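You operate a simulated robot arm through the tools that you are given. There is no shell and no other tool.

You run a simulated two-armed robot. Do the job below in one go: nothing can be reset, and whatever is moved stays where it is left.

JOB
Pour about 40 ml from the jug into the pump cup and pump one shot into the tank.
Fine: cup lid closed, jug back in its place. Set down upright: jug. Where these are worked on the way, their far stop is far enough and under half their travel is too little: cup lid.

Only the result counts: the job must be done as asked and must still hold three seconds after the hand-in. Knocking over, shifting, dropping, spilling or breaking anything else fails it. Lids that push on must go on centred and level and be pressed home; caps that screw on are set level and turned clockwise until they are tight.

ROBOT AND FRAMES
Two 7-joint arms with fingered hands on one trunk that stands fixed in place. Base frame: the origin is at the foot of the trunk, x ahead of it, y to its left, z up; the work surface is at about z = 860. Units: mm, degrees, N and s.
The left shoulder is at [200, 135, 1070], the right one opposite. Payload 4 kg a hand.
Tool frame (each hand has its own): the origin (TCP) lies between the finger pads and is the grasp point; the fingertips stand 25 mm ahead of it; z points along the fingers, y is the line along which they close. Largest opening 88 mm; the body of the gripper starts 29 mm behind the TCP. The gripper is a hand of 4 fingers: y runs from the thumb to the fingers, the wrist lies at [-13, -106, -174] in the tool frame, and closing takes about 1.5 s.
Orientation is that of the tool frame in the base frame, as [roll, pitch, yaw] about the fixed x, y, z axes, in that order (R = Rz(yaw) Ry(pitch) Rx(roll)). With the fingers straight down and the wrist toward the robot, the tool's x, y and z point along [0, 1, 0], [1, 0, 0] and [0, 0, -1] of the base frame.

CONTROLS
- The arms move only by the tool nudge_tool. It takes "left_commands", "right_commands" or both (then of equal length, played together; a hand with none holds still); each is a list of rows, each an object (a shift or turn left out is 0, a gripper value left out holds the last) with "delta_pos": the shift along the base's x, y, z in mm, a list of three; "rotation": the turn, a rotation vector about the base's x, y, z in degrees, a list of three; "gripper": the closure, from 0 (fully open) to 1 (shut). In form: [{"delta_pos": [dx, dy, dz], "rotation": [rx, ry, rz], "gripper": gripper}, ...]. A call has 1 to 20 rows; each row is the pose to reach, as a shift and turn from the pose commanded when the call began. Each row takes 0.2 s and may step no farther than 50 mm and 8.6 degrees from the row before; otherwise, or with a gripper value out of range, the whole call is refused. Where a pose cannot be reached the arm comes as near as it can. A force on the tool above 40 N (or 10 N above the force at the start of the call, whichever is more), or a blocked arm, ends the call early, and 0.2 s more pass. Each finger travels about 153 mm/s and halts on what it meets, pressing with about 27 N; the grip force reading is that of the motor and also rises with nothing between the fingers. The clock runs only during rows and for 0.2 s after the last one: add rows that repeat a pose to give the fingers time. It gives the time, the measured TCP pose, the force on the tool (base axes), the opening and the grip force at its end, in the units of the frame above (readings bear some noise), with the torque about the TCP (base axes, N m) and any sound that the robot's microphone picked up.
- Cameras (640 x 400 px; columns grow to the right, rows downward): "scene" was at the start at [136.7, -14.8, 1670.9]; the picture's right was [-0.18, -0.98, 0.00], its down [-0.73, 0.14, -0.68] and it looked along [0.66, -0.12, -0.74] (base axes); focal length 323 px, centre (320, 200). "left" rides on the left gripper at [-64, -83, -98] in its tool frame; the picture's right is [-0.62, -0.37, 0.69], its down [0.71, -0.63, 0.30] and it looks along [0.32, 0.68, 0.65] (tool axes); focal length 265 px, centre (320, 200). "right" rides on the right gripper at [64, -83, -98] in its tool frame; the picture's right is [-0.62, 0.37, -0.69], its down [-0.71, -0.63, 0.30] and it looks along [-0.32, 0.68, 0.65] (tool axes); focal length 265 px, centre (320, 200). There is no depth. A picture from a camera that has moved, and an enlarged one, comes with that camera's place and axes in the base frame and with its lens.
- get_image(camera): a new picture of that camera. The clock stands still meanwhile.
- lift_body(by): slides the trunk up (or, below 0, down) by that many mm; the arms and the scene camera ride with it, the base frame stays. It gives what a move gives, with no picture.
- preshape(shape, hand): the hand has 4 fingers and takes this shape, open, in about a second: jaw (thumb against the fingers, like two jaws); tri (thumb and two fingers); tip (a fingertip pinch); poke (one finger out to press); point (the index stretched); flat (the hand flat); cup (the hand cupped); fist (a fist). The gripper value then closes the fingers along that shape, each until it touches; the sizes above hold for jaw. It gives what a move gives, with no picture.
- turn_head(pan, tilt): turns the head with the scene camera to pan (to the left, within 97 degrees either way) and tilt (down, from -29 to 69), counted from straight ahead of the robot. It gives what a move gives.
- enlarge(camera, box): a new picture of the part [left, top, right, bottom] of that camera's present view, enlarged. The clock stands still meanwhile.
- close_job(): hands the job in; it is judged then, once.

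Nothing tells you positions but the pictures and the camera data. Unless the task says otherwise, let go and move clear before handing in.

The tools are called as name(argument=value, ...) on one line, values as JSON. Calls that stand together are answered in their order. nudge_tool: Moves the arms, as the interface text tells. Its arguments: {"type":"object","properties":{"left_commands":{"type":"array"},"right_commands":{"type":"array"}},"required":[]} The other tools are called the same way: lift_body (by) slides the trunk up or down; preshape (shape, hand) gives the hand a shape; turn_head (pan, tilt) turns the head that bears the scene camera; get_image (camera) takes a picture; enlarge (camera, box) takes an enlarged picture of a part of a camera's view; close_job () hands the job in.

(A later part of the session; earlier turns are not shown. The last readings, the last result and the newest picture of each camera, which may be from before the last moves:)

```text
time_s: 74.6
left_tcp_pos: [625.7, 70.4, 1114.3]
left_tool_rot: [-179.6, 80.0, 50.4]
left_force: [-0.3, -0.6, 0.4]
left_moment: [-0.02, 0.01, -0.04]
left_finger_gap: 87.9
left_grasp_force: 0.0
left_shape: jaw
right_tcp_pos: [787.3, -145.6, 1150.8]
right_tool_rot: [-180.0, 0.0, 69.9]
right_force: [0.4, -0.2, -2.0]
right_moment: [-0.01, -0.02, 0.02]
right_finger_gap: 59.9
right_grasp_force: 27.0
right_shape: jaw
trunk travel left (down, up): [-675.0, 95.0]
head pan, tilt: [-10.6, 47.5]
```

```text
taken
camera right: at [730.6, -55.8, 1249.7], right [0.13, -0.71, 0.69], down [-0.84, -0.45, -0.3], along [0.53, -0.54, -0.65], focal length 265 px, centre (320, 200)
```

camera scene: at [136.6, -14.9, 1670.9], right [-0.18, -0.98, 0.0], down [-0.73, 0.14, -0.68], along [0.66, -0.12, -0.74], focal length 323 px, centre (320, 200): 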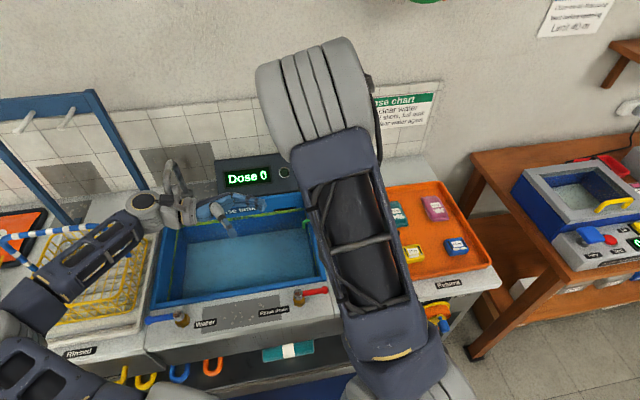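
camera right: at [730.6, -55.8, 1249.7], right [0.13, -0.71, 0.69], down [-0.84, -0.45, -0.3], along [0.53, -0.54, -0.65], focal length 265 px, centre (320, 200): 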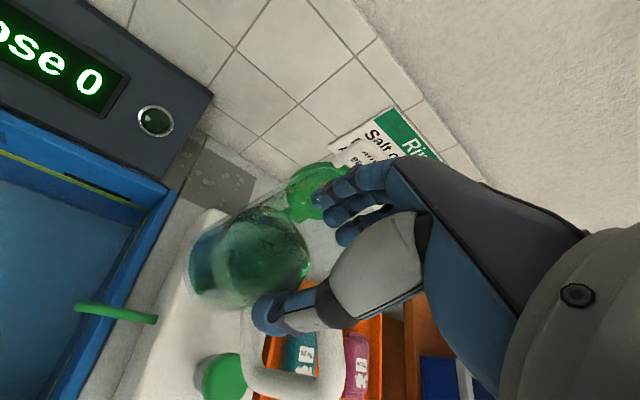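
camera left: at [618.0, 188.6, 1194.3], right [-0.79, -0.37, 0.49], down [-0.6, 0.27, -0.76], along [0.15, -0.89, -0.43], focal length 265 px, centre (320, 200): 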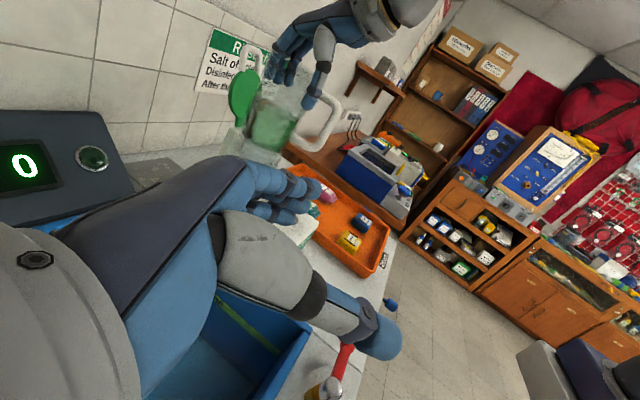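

The jug is beside the cup with the spout facing it, but right now my own arm blocks the scene view. I begin tilting to 45° (below the pour-over angle) while lowering, which also swings the arm to the right.

nudge_tool(right_commands=[{"delta_pos": [-0.5, 1.7, -2], "rotation": [7.245, 1.94, 0]}, {"delta_pos": [-0.7, 2.7, -5.5], "rotation": [14.49, 3.88, 0]}, {"delta_pos": [-0.8, 2.9, -11], "rotation": [21.73, 5.82, 0]}, {"delta_pos": [-0.6, 2.2, -18], "rotation": [28.98, 7.76, 0]}, {"delta_pos": [-0.2, 0.8, -28.5], "rotation": [36.22, 9.7, 0]}, {"delta_pos": [0.4, -1.4, -45.5], "rotation": [43.47, 11.65, 0]}])

get_image(camera="scene")

get_image(camera="left")

get_image(camera="right")

```text
time_s: 76.0
left_tcp_pos: [626.7, 70.7, 1114.4]
left_tool_rot: [-179.8, 80.0, 50.1]
left_force: [-0.2, 0.0, -0.4]
left_moment: [0.01, -0.03, -0.01]
left_finger_gap: 88.2
left_grasp_force: 0.1
left_shape: jaw
right_tcp_pos: [787.5, -146.5, 1106.9]
right_tool_rot: [-150.1, -35.5, 60.2]
right_force: [-0.1, -0.9, -2.7]
right_moment: [-0.17, -0.02, 0.0]
right_finger_gap: 59.9
right_grasp_force: 26.9
right_shape: jaw
trunk travel left (down, up): [-675.0, 95.0]
head pan, tilt: [-10.6, 47.5]
```

```text
taken
camera scene: at [136.6, -14.4, 1671.0], right [-0.18, -0.98, 0.0], down [-0.73, 0.13, -0.68], along [0.66, -0.12, -0.74], focal length 323 px, centre (320, 200)
```

scene: 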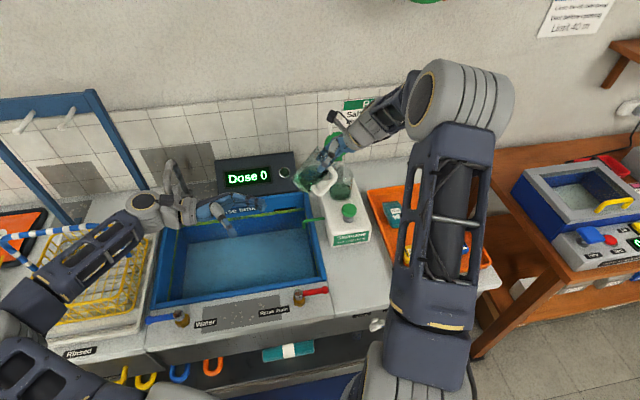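

```text
taken
camera left: at [617.9, 189.1, 1194.2], right [-0.79, -0.37, 0.49], down [-0.6, 0.27, -0.76], along [0.15, -0.89, -0.43], focal length 265 px, centre (320, 200)
```

left: 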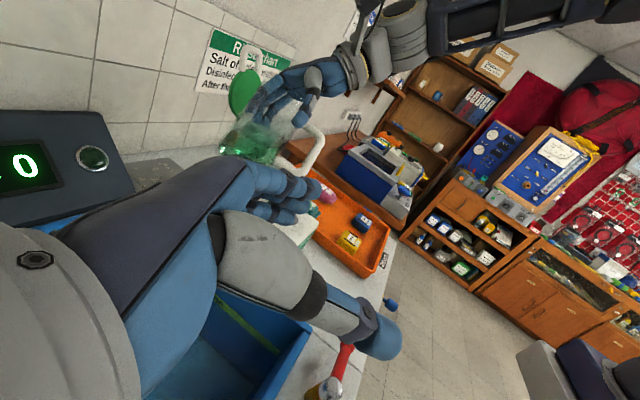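

```text
taken
camera right: at [756.2, -153.5, 1247.3], right [0.21, -0.98, -0.02], down [-0.91, -0.18, -0.37], along [0.36, 0.1, -0.93], focal length 265 px, centre (320, 200)
```

right: 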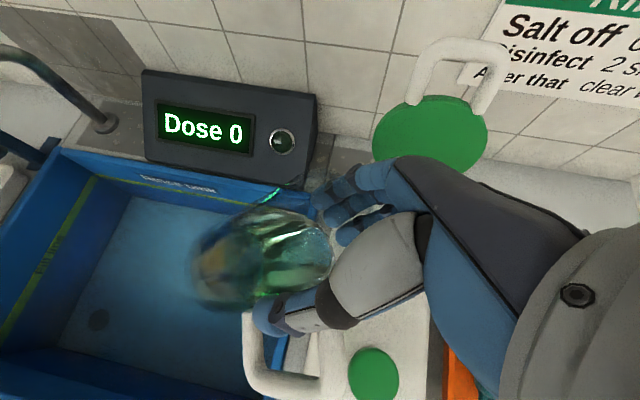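

enlarge(camera="scene", box=[290, 110, 410, 220])

enlarge(camera="scene", box=[324, 175, 356, 205])

enlarge(camera="left", box=[200, 60, 340, 190])

```text
3.64 times, centred on (350, 165) of scene
camera zoom: at [136.6, -14.4, 1671.0], right [-0.18, -0.98, 0.0], down [-0.73, 0.13, -0.68], along [0.66, -0.12, -0.74], focal length 1175 px, centre (211, 327)
```

zoom: 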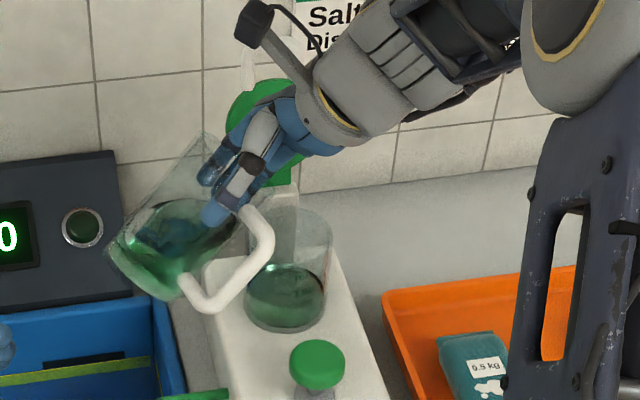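

```text
13.33 times, centred on (340, 190) of scene
camera zoom: at [136.6, -14.4, 1671.0], right [-0.18, -0.98, 0.0], down [-0.73, 0.13, -0.68], along [0.66, -0.12, -0.74], focal length 4309 px, centre (53, 333)
```

zoom: 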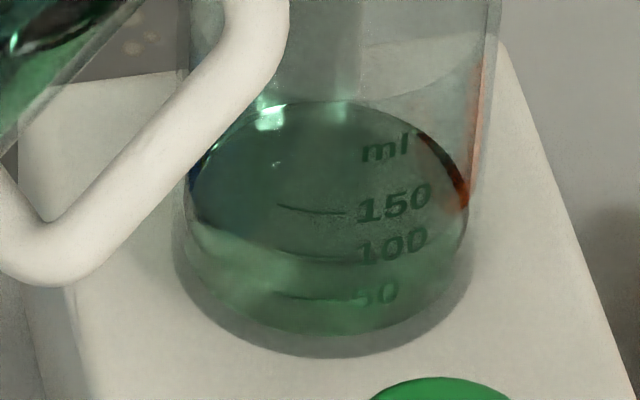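

```text
3.08 times, centred on (270, 125) of left
camera zoom: at [617.9, 189.1, 1194.2], right [-0.79, -0.37, 0.49], down [-0.6, 0.27, -0.76], along [0.15, -0.89, -0.43], focal length 817 px, centre (474, 431)
```

zoom: 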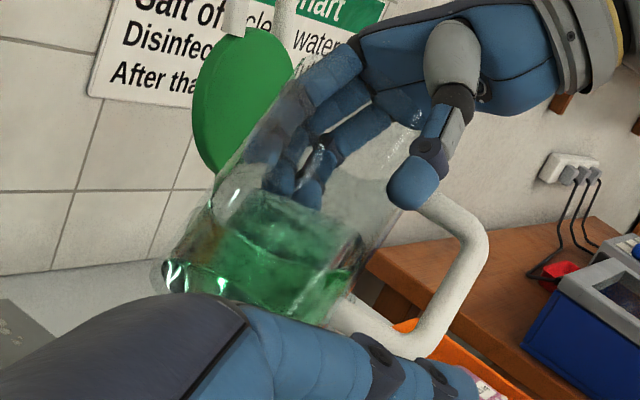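

The scene camera now sees the cup and its marks clearly (surface top edge at row ~100). I lower the spout to just above the cup and go to 50°.

nudge_tool(right_commands=[{"delta_pos": [0, 0, -10], "rotation": [1.2, 0.32, 0]}, {"delta_pos": [0.2, -0.8, -20], "rotation": [2.4, 0.65, 0]}, {"delta_pos": [0.3, -1.2, -30], "rotation": [3.6, 0.97, 0]}, {"delta_pos": [0.5, -1.8, -37], "rotation": [4.83, 1.3, 0]}])

enlarge(camera="scene", box=[290, 110, 410, 220])

enlarge(camera="scene", box=[324, 165, 356, 205])

enlarge(camera="left", box=[200, 60, 340, 190])

get_image(camera="right")

```text
time_s: 77.0
left_tcp_pos: [624.2, 70.1, 1113.2]
left_tool_rot: [-180.0, 80.0, 50.1]
left_force: [-0.7, 0.3, 0.4]
left_moment: [0.03, 0.01, 0.0]
left_finger_gap: 88.0
left_grasp_force: 0.1
left_shape: jaw
right_tcp_pos: [786.4, -147.9, 1068.1]
right_tool_rot: [-145.6, -38.8, 57.4]
right_force: [-0.5, -0.1, -2.1]
right_moment: [-0.18, -0.08, 0.0]
right_finger_gap: 59.7
right_grasp_force: 26.4
right_shape: jaw
trunk travel left (down, up): [-675.0, 95.0]
head pan, tilt: [-10.6, 47.5]
```

```text
3.64 times, centred on (350, 165) of scene
camera zoom: at [136.8, -14.7, 1670.9], right [-0.18, -0.98, 0.0], down [-0.73, 0.14, -0.68], along [0.66, -0.12, -0.74], focal length 1175 px, centre (211, 327)
```

zoom: 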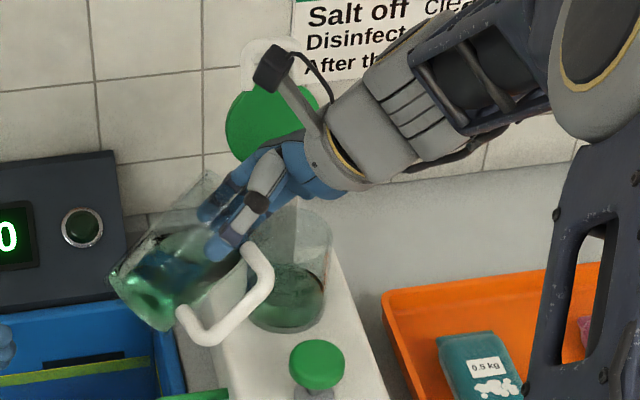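

```text
10.00 times, centred on (340, 185) of scene
camera zoom: at [136.8, -14.7, 1670.9], right [-0.18, -0.98, 0.0], down [-0.73, 0.14, -0.68], along [0.66, -0.12, -0.74], focal length 3231 px, centre (120, 350)
```

zoom: 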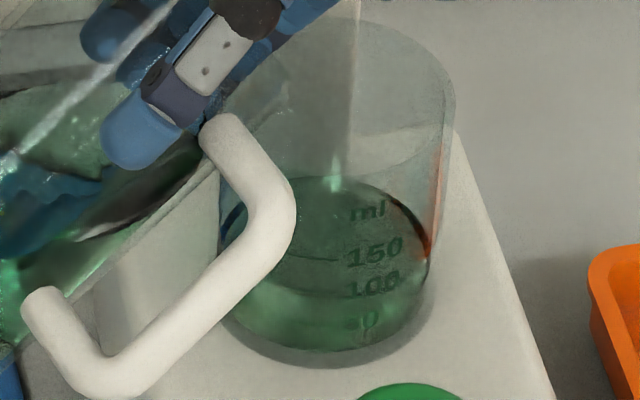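

```text
3.08 times, centred on (270, 125) of left
camera zoom: at [618.1, 188.8, 1194.2], right [-0.79, -0.37, 0.49], down [-0.6, 0.27, -0.76], along [0.15, -0.89, -0.43], focal length 817 px, centre (474, 431)
```

zoom: 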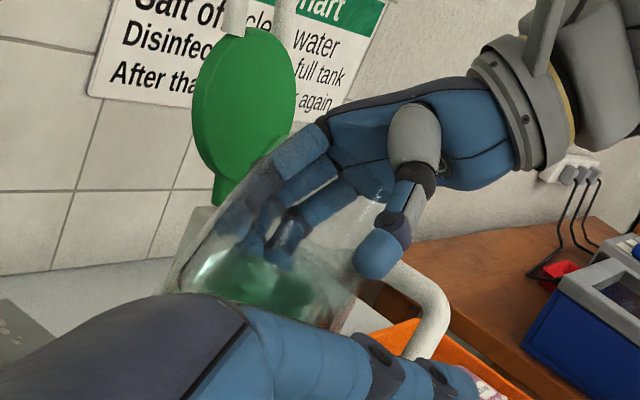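

```text
taken
camera right: at [759.7, -167.1, 1209.4], right [0.2, -0.97, -0.11], down [-0.92, -0.15, -0.37], along [0.34, 0.17, -0.92], focal length 265 px, centre (320, 200)
```

right: 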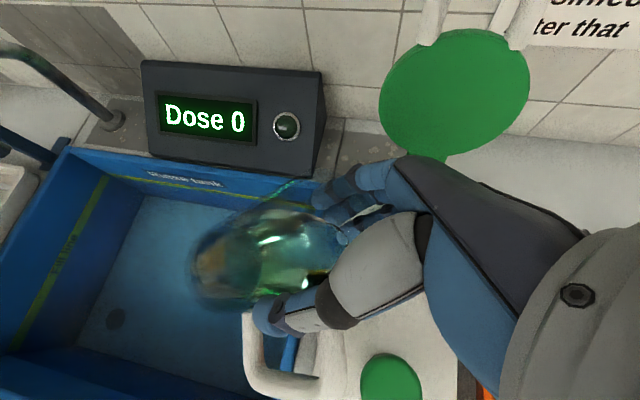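

enlarge(camera="scene", box=[322, 160, 354, 184])

enlarge(camera="left", box=[225, 100, 305, 165])

enlarge(camera="right", box=[270, 180, 400, 290])

```text
16.00 times, centred on (338, 172) of scene
camera zoom: at [136.8, -14.7, 1670.9], right [-0.18, -0.98, 0.0], down [-0.73, 0.14, -0.68], along [0.66, -0.12, -0.74], focal length 5170 px, centre (32, 648)
```

zoom: 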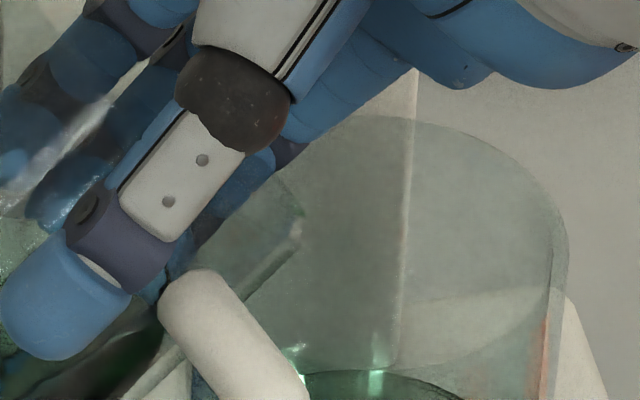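

```text
6.15 times, centred on (265, 132) of left
camera zoom: at [618.1, 188.8, 1194.2], right [-0.79, -0.37, 0.49], down [-0.6, 0.27, -0.76], along [0.15, -0.89, -0.43], focal length 1633 px, centre (658, 615)
```

zoom: 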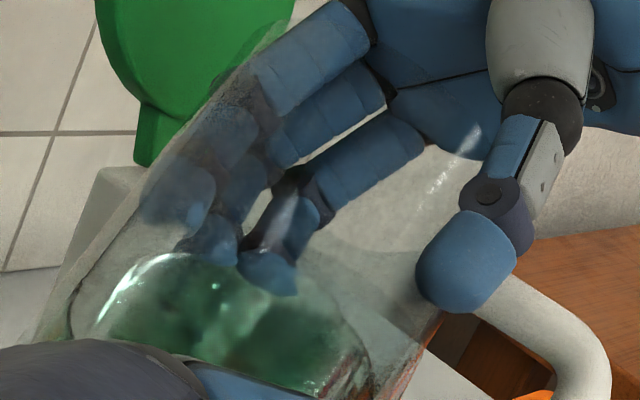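

```text
3.64 times, centred on (335, 235) of right
camera zoom: at [759.7, -167.1, 1209.4], right [0.2, -0.97, -0.11], down [-0.92, -0.15, -0.37], along [0.34, 0.17, -0.92], focal length 965 px, centre (266, 73)
```

zoom: 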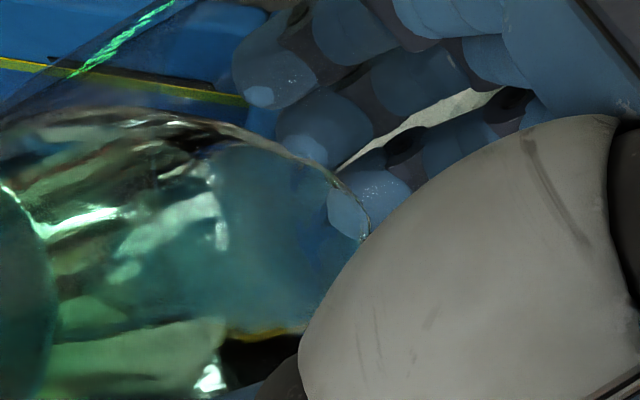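

I can make out the spout lip inside the cup's outline, near [795,-187,1044]. I shift a few mm toward the cup's centre and tilt slowly to 54°.

nudge_tool(right_commands=[{"delta_pos": [2, -2, 0], "rotation": [0, 0, 0]}, {"delta_pos": [4, -4, 0], "rotation": [0, 0, 0]}, {"delta_pos": [6.1, -6.4, 0.7], "rotation": [0.966, 0.259, 0]}, {"delta_pos": [6.2, -6.9, 1.5], "rotation": [1.932, 0.518, 0]}, {"delta_pos": [6.4, -7.3, 2.2], "rotation": [2.898, 0.777, 0]}, {"delta_pos": [6.5, -7.7, 2.9], "rotation": [3.864, 1.036, 0]}, {"delta_pos": [6.5, -7.7, 2.9], "rotation": [3.864, 1.036, 0]}])

enlarge(camera="scene", box=[322, 160, 354, 184])

enlarge(camera="scene", box=[324, 175, 356, 205])

enlarge(camera="left", box=[225, 100, 305, 165])

```text
time_s: 78.6
left_tcp_pos: [625.2, 70.5, 1114.2]
left_tool_rot: [-180.0, 80.1, 50.1]
left_force: [-0.4, 0.2, 1.0]
left_moment: [0.04, 0.02, 0.0]
left_finger_gap: 87.8
left_grasp_force: 0.1
left_shape: jaw
right_tcp_pos: [794.7, -157.0, 1072.6]
right_tool_rot: [-141.6, -41.6, 54.8]
right_force: [-0.5, -0.5, -2.7]
right_moment: [-0.09, -0.05, -0.02]
right_finger_gap: 60.0
right_grasp_force: 27.0
right_shape: jaw
trunk travel left (down, up): [-675.0, 95.0]
head pan, tilt: [-10.6, 47.5]
```

```text
16.00 times, centred on (338, 172) of scene
camera zoom: at [136.8, -14.8, 1670.9], right [-0.18, -0.98, 0.0], down [-0.73, 0.14, -0.68], along [0.66, -0.12, -0.74], focal length 5170 px, centre (32, 648)
```

zoom: 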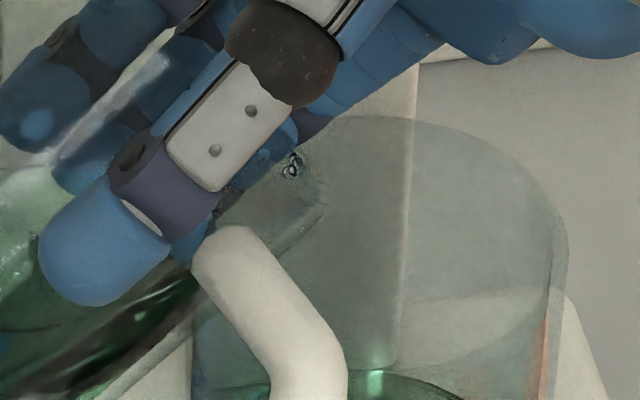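

```text
13.33 times, centred on (340, 190) of scene
camera zoom: at [136.8, -14.8, 1670.9], right [-0.18, -0.98, 0.0], down [-0.73, 0.14, -0.68], along [0.66, -0.12, -0.74], focal length 4309 px, centre (53, 333)
```

zoom: 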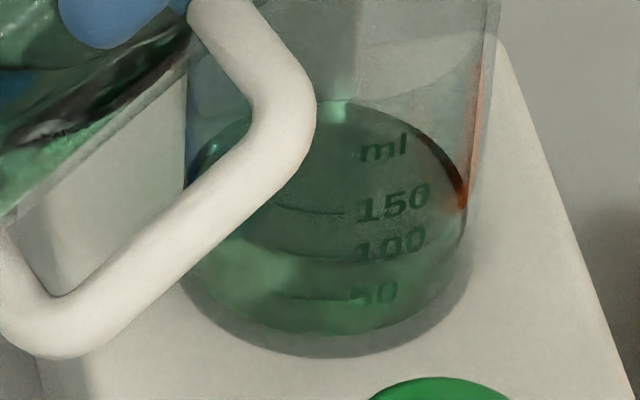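

```text
6.15 times, centred on (265, 132) of left
camera zoom: at [618.1, 188.8, 1194.2], right [-0.79, -0.37, 0.49], down [-0.6, 0.27, -0.76], along [0.15, -0.89, -0.43], focal length 1633 px, centre (658, 615)
```

zoom: 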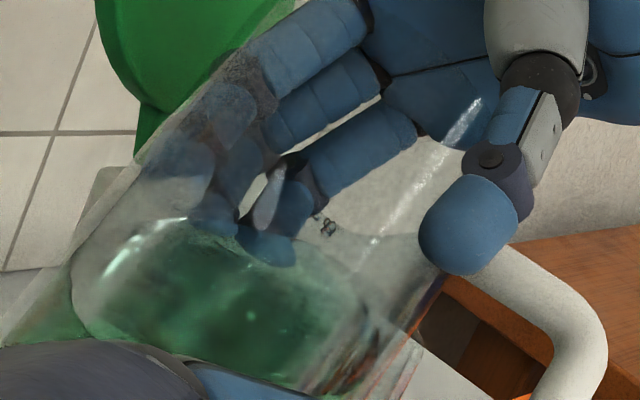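

nudge_tool(right_commands=[{"delta_pos": [0.1, -0.4, 0.7], "rotation": [0.966, 0.259, 0]}, {"delta_pos": [0.2, -0.9, 1.4], "rotation": [1.932, 0.518, 0]}, {"delta_pos": [0.2, -0.9, 1.4], "rotation": [1.932, 0.518, 0]}, {"delta_pos": [0.2, -0.9, 1.4], "rotation": [1.932, 0.518, 0]}])

enlarge(camera="scene", box=[322, 160, 354, 184])

enlarge(camera="scene", box=[324, 175, 356, 205])

enlarge(camera="left", box=[225, 100, 305, 165])

```text
time_s: 79.6
left_tcp_pos: [626.2, 71.5, 1114.4]
left_tool_rot: [180.0, 80.0, 49.9]
left_force: [-0.3, -0.4, 0.0]
left_moment: [0.0, -0.04, 0.05]
left_finger_gap: 88.0
left_grasp_force: 0.1
left_shape: jaw
right_tcp_pos: [793.2, -158.1, 1073.1]
right_tool_rot: [-139.7, -42.7, 53.6]
right_force: [0.1, 0.2, -2.4]
right_moment: [-0.12, -0.03, -0.02]
right_finger_gap: 59.9
right_grasp_force: 27.3
right_shape: jaw
trunk travel left (down, up): [-675.0, 95.0]
head pan, tilt: [-10.6, 47.5]
```

```text
16.00 times, centred on (338, 172) of scene
camera zoom: at [136.8, -14.8, 1670.9], right [-0.18, -0.98, 0.0], down [-0.73, 0.14, -0.68], along [0.66, -0.12, -0.74], focal length 5170 px, centre (32, 648)
```

zoom: 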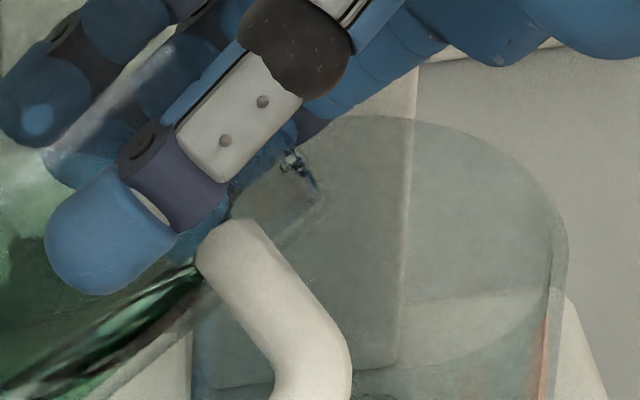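

```text
13.33 times, centred on (340, 190) of scene
camera zoom: at [136.8, -14.8, 1670.9], right [-0.18, -0.98, 0.0], down [-0.73, 0.14, -0.68], along [0.66, -0.12, -0.74], focal length 4309 px, centre (53, 333)
```

zoom: 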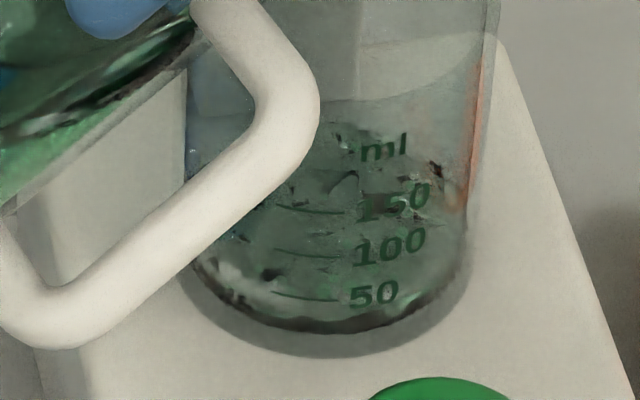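

```text
6.15 times, centred on (265, 132) of left
camera zoom: at [618.1, 188.7, 1194.2], right [-0.79, -0.37, 0.49], down [-0.6, 0.27, -0.76], along [0.15, -0.89, -0.43], focal length 1633 px, centre (658, 615)
```

zoom: 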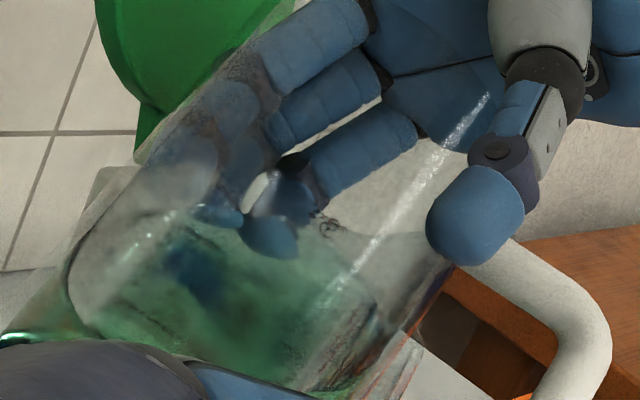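

Liquid has started to run into the cup. I hold briefly and look at the level.

nudge_tool(right_commands=[{"delta_pos": [0, 0, 0]}, {"delta_pos": [0, 0, 0]}])

enlarge(camera="scene", box=[324, 175, 356, 205])

enlarge(camera="scene", box=[322, 160, 354, 184])

```text
time_s: 80.2
left_tcp_pos: [626.5, 70.7, 1113.5]
left_tool_rot: [179.8, 80.0, 49.9]
left_force: [0.3, 0.4, -0.2]
left_moment: [-0.01, -0.05, -0.01]
left_finger_gap: 87.9
left_grasp_force: 0.1
left_shape: jaw
right_tcp_pos: [794.1, -157.7, 1073.3]
right_tool_rot: [-139.5, -42.7, 53.5]
right_force: [-0.4, 0.2, -3.1]
right_moment: [-0.09, -0.04, 0.01]
right_finger_gap: 59.8
right_grasp_force: 27.2
right_shape: jaw
trunk travel left (down, up): [-675.0, 95.0]
head pan, tilt: [-10.6, 47.5]
```

```text
13.33 times, centred on (340, 190) of scene
camera zoom: at [136.8, -14.8, 1670.9], right [-0.18, -0.98, 0.0], down [-0.73, 0.14, -0.68], along [0.66, -0.12, -0.74], focal length 4309 px, centre (53, 333)
```

zoom: 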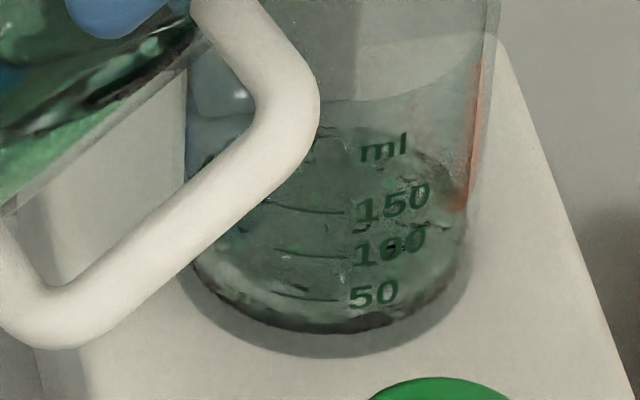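

```text
16.00 times, centred on (338, 172) of scene
camera zoom: at [136.8, -14.8, 1670.9], right [-0.18, -0.98, 0.0], down [-0.73, 0.14, -0.68], along [0.66, -0.12, -0.74], focal length 5170 px, centre (32, 648)
```

zoom: 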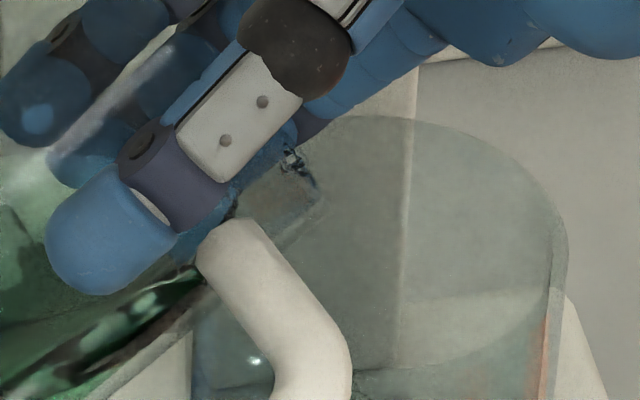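

enlarge(camera="scene", box=[270, 130, 400, 260])

get_image(camera="left")

get_image(camera="right")

```text
3.08 times, centred on (335, 195) of scene
camera zoom: at [136.8, -14.8, 1670.9], right [-0.18, -0.98, 0.0], down [-0.73, 0.14, -0.68], along [0.66, -0.12, -0.74], focal length 994 px, centre (274, 215)
```

zoom: 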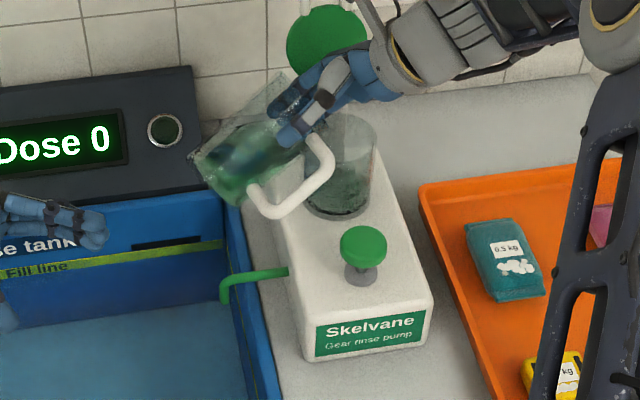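

```text
taken
camera left: at [618.1, 188.7, 1194.2], right [-0.79, -0.37, 0.49], down [-0.6, 0.27, -0.76], along [0.15, -0.89, -0.43], focal length 265 px, centre (320, 200)
```

left: 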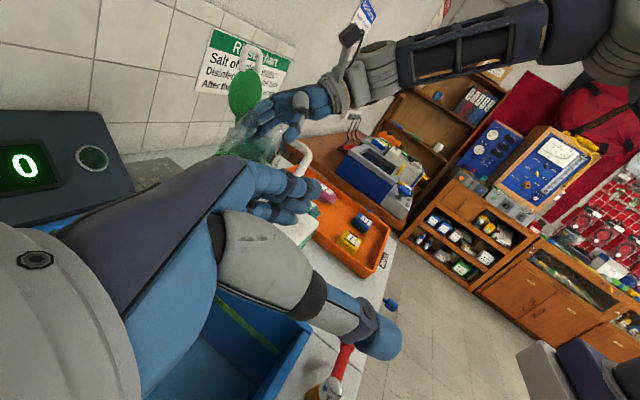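

```text
taken
camera right: at [770.2, -189.5, 1211.7], right [0.2, -0.96, -0.21], down [-0.93, -0.12, -0.35], along [0.32, 0.27, -0.91], focal length 265 px, centre (320, 200)
```

right: 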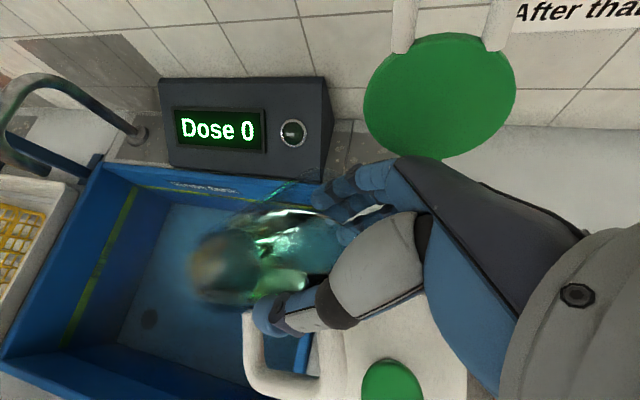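

I ease the tilt back a few degrees to stop the flow and let the cup settle before reading the level.

nudge_tool(right_commands=[{"delta_pos": [-0.1, 0.4, -0.7], "rotation": [-0.966, -0.259, 0]}, {"delta_pos": [-0.3, 1.3, -2.1], "rotation": [-2.898, -0.777, 0]}, {"delta_pos": [-0.5, 2.1, -3.5], "rotation": [-4.83, -1.295, 0]}, {"delta_pos": [-0.5, 2.1, -3.5], "rotation": [-4.83, -1.295, 0]}, {"delta_pos": [-0.5, 2.1, -3.5], "rotation": [-4.83, -1.295, 0]}, {"delta_pos": [-0.5, 2.1, -3.5], "rotation": [-4.83, -1.295, 0]}, {"delta_pos": [-0.5, 2.1, -3.5], "rotation": [-4.83, -1.295, 0]}, {"delta_pos": [-0.5, 2.1, -3.5], "rotation": [-4.83, -1.295, 0]}])

enlarge(camera="scene", box=[324, 175, 356, 205])

enlarge(camera="scene", box=[310, 155, 374, 205])

```text
time_s: 82.0
left_tcp_pos: [625.3, 69.8, 1113.7]
left_tool_rot: [179.9, 80.0, 49.9]
left_force: [-0.6, 0.0, -0.4]
left_moment: [0.02, 0.0, 0.02]
left_finger_gap: 87.8
left_grasp_force: 0.0
left_shape: jaw
right_tcp_pos: [793.7, -155.7, 1070.9]
right_tool_rot: [-144.7, -39.5, 57.0]
right_force: [0.2, -0.1, -1.6]
right_moment: [-0.1, -0.04, -0.01]
right_finger_gap: 59.6
right_grasp_force: 26.7
right_shape: jaw
trunk travel left (down, up): [-675.0, 95.0]
head pan, tilt: [-10.6, 47.5]
```

```text
13.33 times, centred on (340, 190) of scene
camera zoom: at [136.8, -14.8, 1670.9], right [-0.18, -0.98, 0.0], down [-0.73, 0.14, -0.68], along [0.66, -0.12, -0.74], focal length 4309 px, centre (53, 333)
```

zoom: 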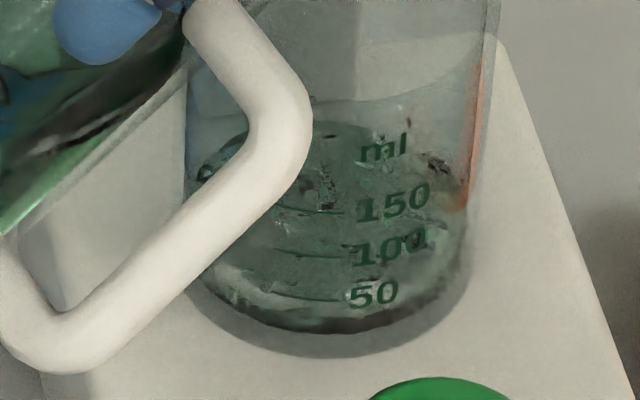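

```text
8.00 times, centred on (342, 180) of scene
camera zoom: at [136.8, -14.8, 1670.9], right [-0.18, -0.98, 0.0], down [-0.73, 0.14, -0.68], along [0.66, -0.12, -0.74], focal length 2585 px, centre (144, 360)
```

zoom: 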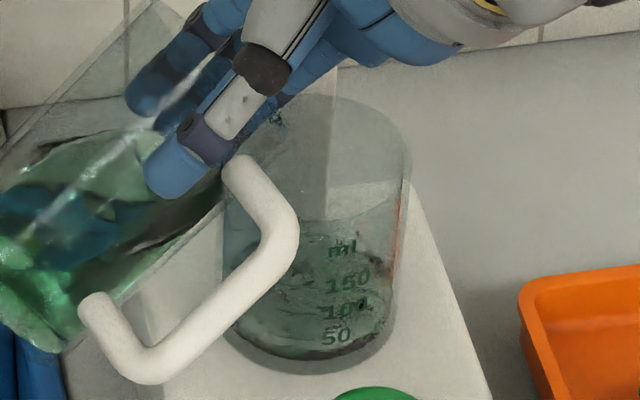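

nudge_tool(right_commands=[{"delta_pos": [0, 0, 0]}, {"delta_pos": [0, 0, 0]}, {"delta_pos": [0, 0, 0]}, {"delta_pos": [0, 0, 0]}, {"delta_pos": [0, 0, 0]}, {"delta_pos": [0, 0, 0]}, {"delta_pos": [0, 0, 0]}, {"delta_pos": [0, 0, 0]}], left_commands=[{"delta_pos": [0, 0, 0], "rotation": [0, 0, 5]}, {"delta_pos": [0, 0, 0], "rotation": [0, 0, 10]}, {"delta_pos": [0, 0, 0], "rotation": [0, 0, 15]}, {"delta_pos": [0, 0, 0], "rotation": [0, 0, 20]}, {"delta_pos": [0, 0, 0], "rotation": [0, 0, 25]}, {"delta_pos": [0, 0, 0], "rotation": [0, 0, 30]}, {"delta_pos": [0, 0, 0], "rotation": [0, 0, 35]}, {"delta_pos": [0, 0, 0], "rotation": [0, 0, 40]}])

enlarge(camera="scene", box=[324, 175, 356, 205])

get_image(camera="left")

```text
time_s: 83.8
left_tcp_pos: [625.8, 70.7, 1114.2]
left_tool_rot: [179.7, 80.0, 89.9]
left_force: [0.8, 0.1, -0.2]
left_moment: [0.01, -0.03, 0.0]
left_finger_gap: 87.8
left_grasp_force: 0.0
left_shape: jaw
right_tcp_pos: [793.5, -154.3, 1070.7]
right_tool_rot: [-144.5, -39.5, 56.7]
right_force: [0.3, 0.9, -1.5]
right_moment: [-0.12, -0.03, -0.03]
right_finger_gap: 59.3
right_grasp_force: 27.2
right_shape: jaw
trunk travel left (down, up): [-675.0, 95.0]
head pan, tilt: [-10.6, 47.5]
```

```text
13.33 times, centred on (340, 190) of scene
camera zoom: at [136.9, -14.8, 1670.9], right [-0.18, -0.98, 0.0], down [-0.73, 0.14, -0.68], along [0.66, -0.12, -0.74], focal length 4309 px, centre (53, 333)
```

zoom: 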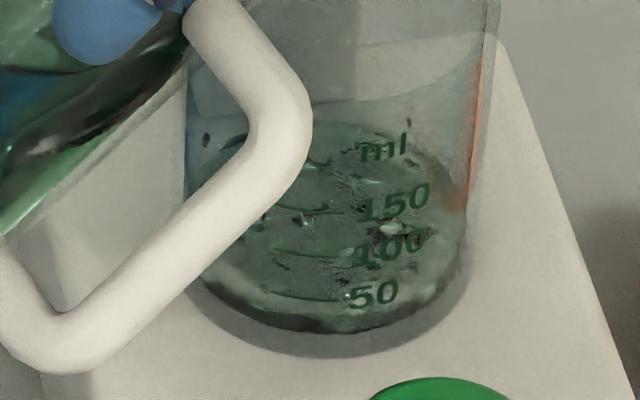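

```text
taken
camera left: at [543.1, 154.8, 1194.2], right [-0.37, -0.79, 0.49], down [-0.63, -0.18, -0.76], along [0.68, -0.59, -0.43], focal length 265 px, centre (320, 200)
```

left: 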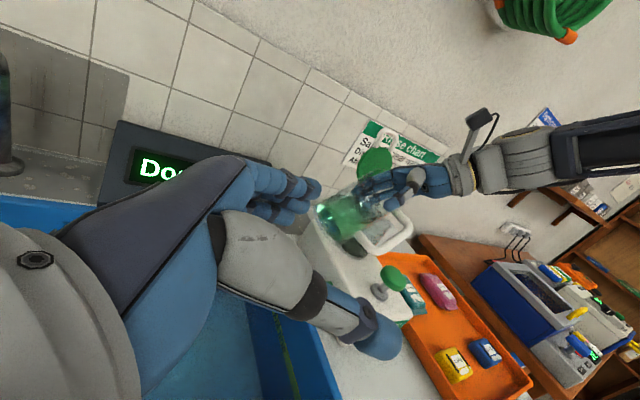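

enlarge(camera="left", box=[300, 170, 430, 300])

nudge_tool(right_commands=[{"delta_pos": [0, 0, 0]}])

nudge_tool(right_commands=[{"delta_pos": [0, 0, 0]}])

nudge_tool(right_commands=[{"delta_pos": [0, 0, 0]}])

nudge_tool(right_commands=[{"delta_pos": [0, 0, 0]}])

```text
3.08 times, centred on (365, 235) of left
camera zoom: at [543.1, 154.8, 1194.2], right [-0.37, -0.79, 0.49], down [-0.63, -0.18, -0.76], along [0.68, -0.59, -0.43], focal length 817 px, centre (182, 92)
```

zoom: 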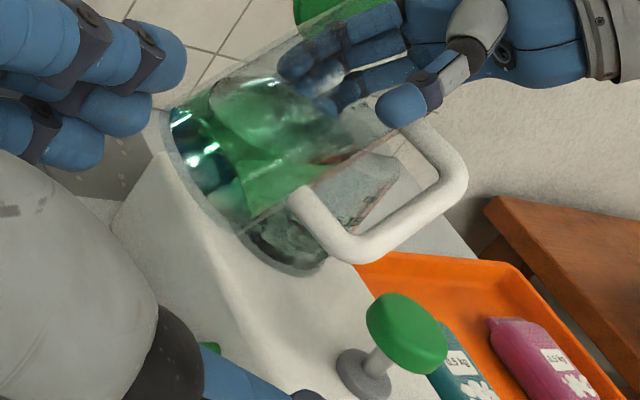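

```text
time_s: 84.2
left_tcp_pos: [625.7, 70.4, 1114.0]
left_tool_rot: [179.7, 80.1, 89.7]
left_force: [-0.4, -0.1, 0.6]
left_moment: [0.0, 0.0, 0.0]
left_finger_gap: 87.8
left_grasp_force: 0.1
left_shape: jaw
right_tcp_pos: [793.1, -156.6, 1070.8]
right_tool_rot: [-144.7, -39.5, 57.1]
right_force: [-0.1, 0.3, -2.0]
right_moment: [-0.09, -0.06, 0.03]
right_finger_gap: 59.9
right_grasp_force: 27.0
right_shape: jaw
trunk travel left (down, up): [-675.0, 95.0]
head pan, tilt: [-10.6, 47.5]
```

```text
time_s: 84.6
left_tcp_pos: [624.5, 70.7, 1114.1]
left_tool_rot: [-179.9, 80.0, 90.1]
left_force: [-0.2, 0.3, 0.1]
left_moment: [-0.05, 0.04, 0.0]
left_finger_gap: 87.8
left_grasp_force: 0.0
left_shape: jaw
right_tcp_pos: [792.6, -156.0, 1069.9]
right_tool_rot: [-144.6, -39.6, 56.8]
right_force: [0.1, 0.1, -3.0]
right_moment: [-0.14, -0.02, 0.0]
right_finger_gap: 60.0
right_grasp_force: 27.2
right_shape: jaw
trunk travel left (down, up): [-675.0, 95.0]
head pan, tilt: [-10.6, 47.5]
```

```text
time_s: 85.0
left_tcp_pos: [625.3, 68.9, 1115.2]
left_tool_rot: [179.5, 80.0, 89.6]
left_force: [0.3, -0.2, -0.3]
left_moment: [-0.01, 0.02, 0.02]
left_finger_gap: 88.3
left_grasp_force: 0.0
left_shape: jaw
right_tcp_pos: [792.7, -155.5, 1070.3]
right_tool_rot: [-144.5, -39.5, 56.7]
right_force: [0.2, 0.3, -2.6]
right_moment: [-0.07, -0.06, 0.03]
right_finger_gap: 59.7
right_grasp_force: 27.0
right_shape: jaw
trunk travel left (down, up): [-675.0, 95.0]
head pan, tilt: [-10.6, 47.5]
```

```text
time_s: 85.4
left_tcp_pos: [624.6, 69.4, 1115.7]
left_tool_rot: [179.9, 80.0, 90.0]
left_force: [-0.3, -0.5, -0.2]
left_moment: [0.0, 0.02, -0.01]
left_finger_gap: 87.9
left_grasp_force: 0.0
left_shape: jaw
right_tcp_pos: [793.2, -154.8, 1069.8]
right_tool_rot: [-144.6, -39.3, 56.9]
right_force: [-0.1, -0.4, -3.0]
right_moment: [-0.13, -0.03, 0.0]
right_finger_gap: 59.7
right_grasp_force: 27.4
right_shape: jaw
trunk travel left (down, up): [-675.0, 95.0]
head pan, tilt: [-10.6, 47.5]
```

The force reading is too noisy to weigh 40 ml, so I need a clear view of the cup. I move the left hand to a front-left watching pose while the jug stays still.

nudge_tool(left_commands=[{"delta_pos": [0, 0, 4], "rotation": [8, 0, 0]}, {"delta_pos": [0, 0, 8], "rotation": [16, 0, 0]}, {"delta_pos": [0, 0, 12], "rotation": [24, 0, 0]}, {"delta_pos": [-2, 0, 16], "rotation": [32, 0, 0]}, {"delta_pos": [-4, 0, 20], "rotation": [40, 0, 0]}, {"delta_pos": [-6, 0, 24], "rotation": [48, 0, 0]}, {"delta_pos": [-8, 0, 28], "rotation": [56, 0, 0]}, {"delta_pos": [-10, 0, 32], "rotation": [64, 0, 0]}, {"delta_pos": [-12, 0, 36], "rotation": [72, 0, 0]}, {"delta_pos": [-15, 0, 40], "rotation": [80, 0, 0]}])

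nudge_tool(left_commands=[{"delta_pos": [0, -8, 0], "rotation": [0, 0, -8.2]}, {"delta_pos": [0, -16, 0], "rotation": [0, 0, -16.4]}, {"delta_pos": [0, -24, 0], "rotation": [0, 0, -24.6]}, {"delta_pos": [0, -32, 0], "rotation": [0, 0, -32.8]}, {"delta_pos": [0, -40, 0], "rotation": [0, 0, -41]}, {"delta_pos": [0, -48, 0], "rotation": [0, 0, -49.2]}, {"delta_pos": [0, -56, 0], "rotation": [0, 0, -57.4]}, {"delta_pos": [0, -64, 0], "rotation": [0, 0, -65.6]}, {"delta_pos": [0, -72, 0], "rotation": [0, 0, -73.8]}, {"delta_pos": [0, -80, 0], "rotation": [0, 0, -82]}, {"delta_pos": [0, -88, 0], "rotation": [0, 0, -90]}])

nudge_tool(left_commands=[{"delta_pos": [0, -8, 0], "rotation": [0, -8, 0]}, {"delta_pos": [0, -16, 0], "rotation": [0, -16, 0]}, {"delta_pos": [0, -24, 0], "rotation": [0, -24, 0]}, {"delta_pos": [0, -32, 0], "rotation": [0, -32, 0]}, {"delta_pos": [0, -40, 0], "rotation": [0, -40, 0]}])

get_image(camera="left")

enlarge(camera="scene", box=[324, 175, 356, 205])

```text
time_s: 87.6
left_tcp_pos: [611.3, 75.1, 1148.7]
left_tool_rot: [-179.4, 3.0, 90.7]
left_force: [-0.9, -4.9, 0.4]
left_moment: [0.36, -0.07, 0.09]
left_finger_gap: 88.1
left_grasp_force: 0.1
left_shape: jaw
left hand out of reach, approached as far as the arm can: row 10
right_tcp_pos: [792.4, -155.6, 1070.1]
right_tool_rot: [-144.7, -39.6, 57.0]
right_force: [0.9, 0.3, -1.8]
right_moment: [-0.11, -0.05, 0.0]
right_finger_gap: 60.0
right_grasp_force: 27.0
right_shape: jaw
trunk travel left (down, up): [-675.0, 95.0]
head pan, tilt: [-10.6, 47.5]
```

```text
time_s: 90.0
left_tcp_pos: [610.8, -16.7, 1148.2]
left_tool_rot: [-179.4, 2.9, 0.0]
left_force: [-0.4, 0.0, -0.1]
left_moment: [0.01, 0.01, 0.0]
left_finger_gap: 88.0
left_grasp_force: 0.0
left_shape: jaw
right_tcp_pos: [792.9, -156.4, 1070.6]
right_tool_rot: [-144.7, -39.5, 57.0]
right_force: [1.1, -0.3, -2.1]
right_moment: [-0.13, -0.03, 0.0]
right_finger_gap: 59.7
right_grasp_force: 27.2
right_shape: jaw
trunk travel left (down, up): [-675.0, 95.0]
head pan, tilt: [-10.6, 47.5]
```

```text
time_s: 91.2
left_tcp_pos: [612.1, -56.4, 1149.4]
left_tool_rot: [-179.5, -37.1, 0.2]
left_force: [0.7, -0.6, 0.5]
left_moment: [0.0, 0.04, 0.0]
left_finger_gap: 87.8
left_grasp_force: 0.1
left_shape: jaw
right_tcp_pos: [793.5, -154.3, 1069.6]
right_tool_rot: [-144.7, -39.4, 56.9]
right_force: [-0.6, -0.8, -2.0]
right_moment: [-0.1, 0.0, 0.01]
right_finger_gap: 59.7
right_grasp_force: 27.0
right_shape: jaw
trunk travel left (down, up): [-675.0, 95.0]
head pan, tilt: [-10.6, 47.5]
```

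```text
taken
camera left: at [501.1, 24.8, 1188.2], right [-0.08, 0.37, -0.92], down [0.75, 0.63, 0.19], along [0.66, -0.68, -0.33], focal length 265 px, centre (320, 200)
```

left: 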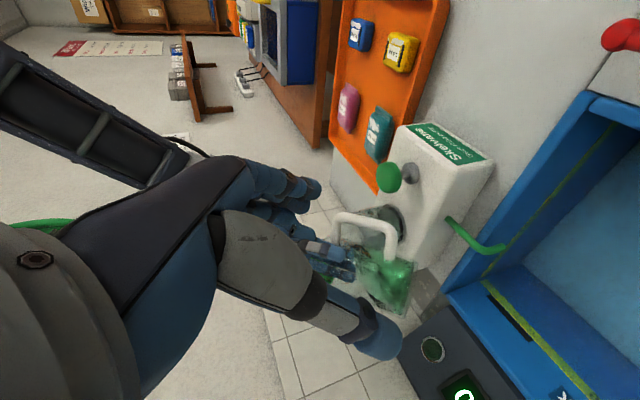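

```text
13.33 times, centred on (340, 190) of scene
camera zoom: at [137.0, -14.4, 1670.9], right [-0.18, -0.98, 0.0], down [-0.73, 0.13, -0.68], along [0.66, -0.12, -0.74], focal length 4309 px, centre (53, 333)
```

zoom: 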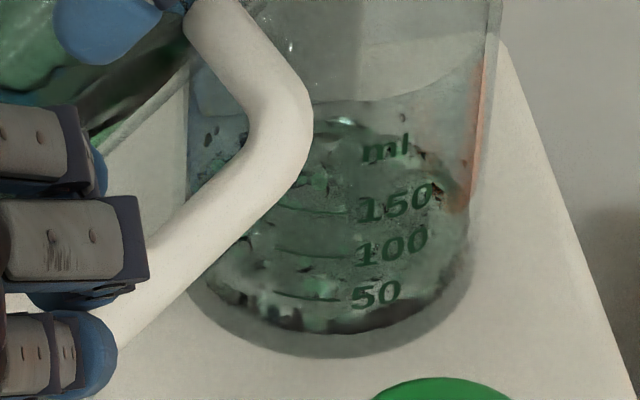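

enlarge(camera="left", box=[320, 190, 430, 320])

enlarge(camera="left", box=[360, 195, 424, 265])

enlarge(camera="scene", box=[322, 160, 362, 190])

```text
3.08 times, centred on (375, 255) of left
camera zoom: at [501.1, 24.8, 1188.2], right [-0.08, 0.37, -0.92], down [0.75, 0.63, 0.19], along [0.66, -0.68, -0.33], focal length 817 px, centre (151, 31)
```

zoom: 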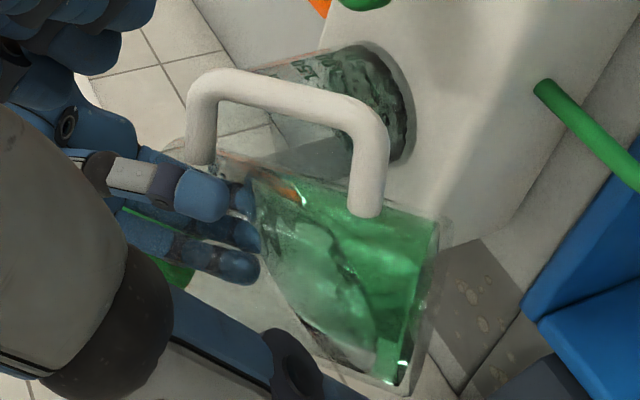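

```text
5.71 times, centred on (392, 230) of left
camera zoom: at [501.1, 24.8, 1188.2], right [-0.08, 0.37, -0.92], down [0.75, 0.63, 0.19], along [0.66, -0.68, -0.33], focal length 1517 px, centre (-91, 29)
```

zoom: 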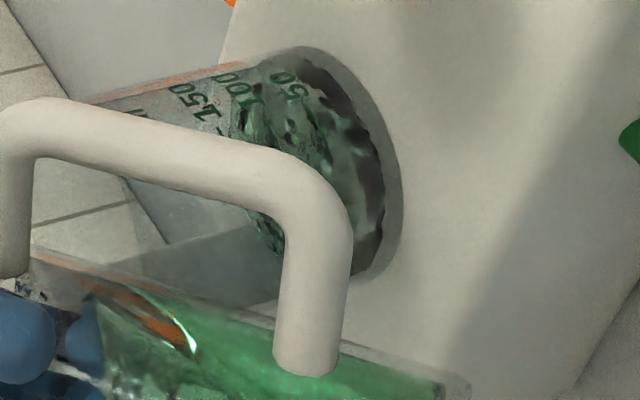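

```text
13.33 times, centred on (342, 175) of scene
camera zoom: at [137.0, -14.4, 1670.9], right [-0.18, -0.98, 0.0], down [-0.73, 0.13, -0.68], along [0.66, -0.12, -0.74], focal length 4309 px, centre (27, 533)
```

zoom: 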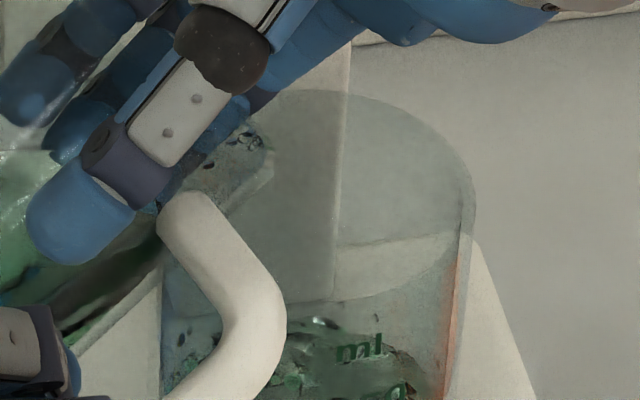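

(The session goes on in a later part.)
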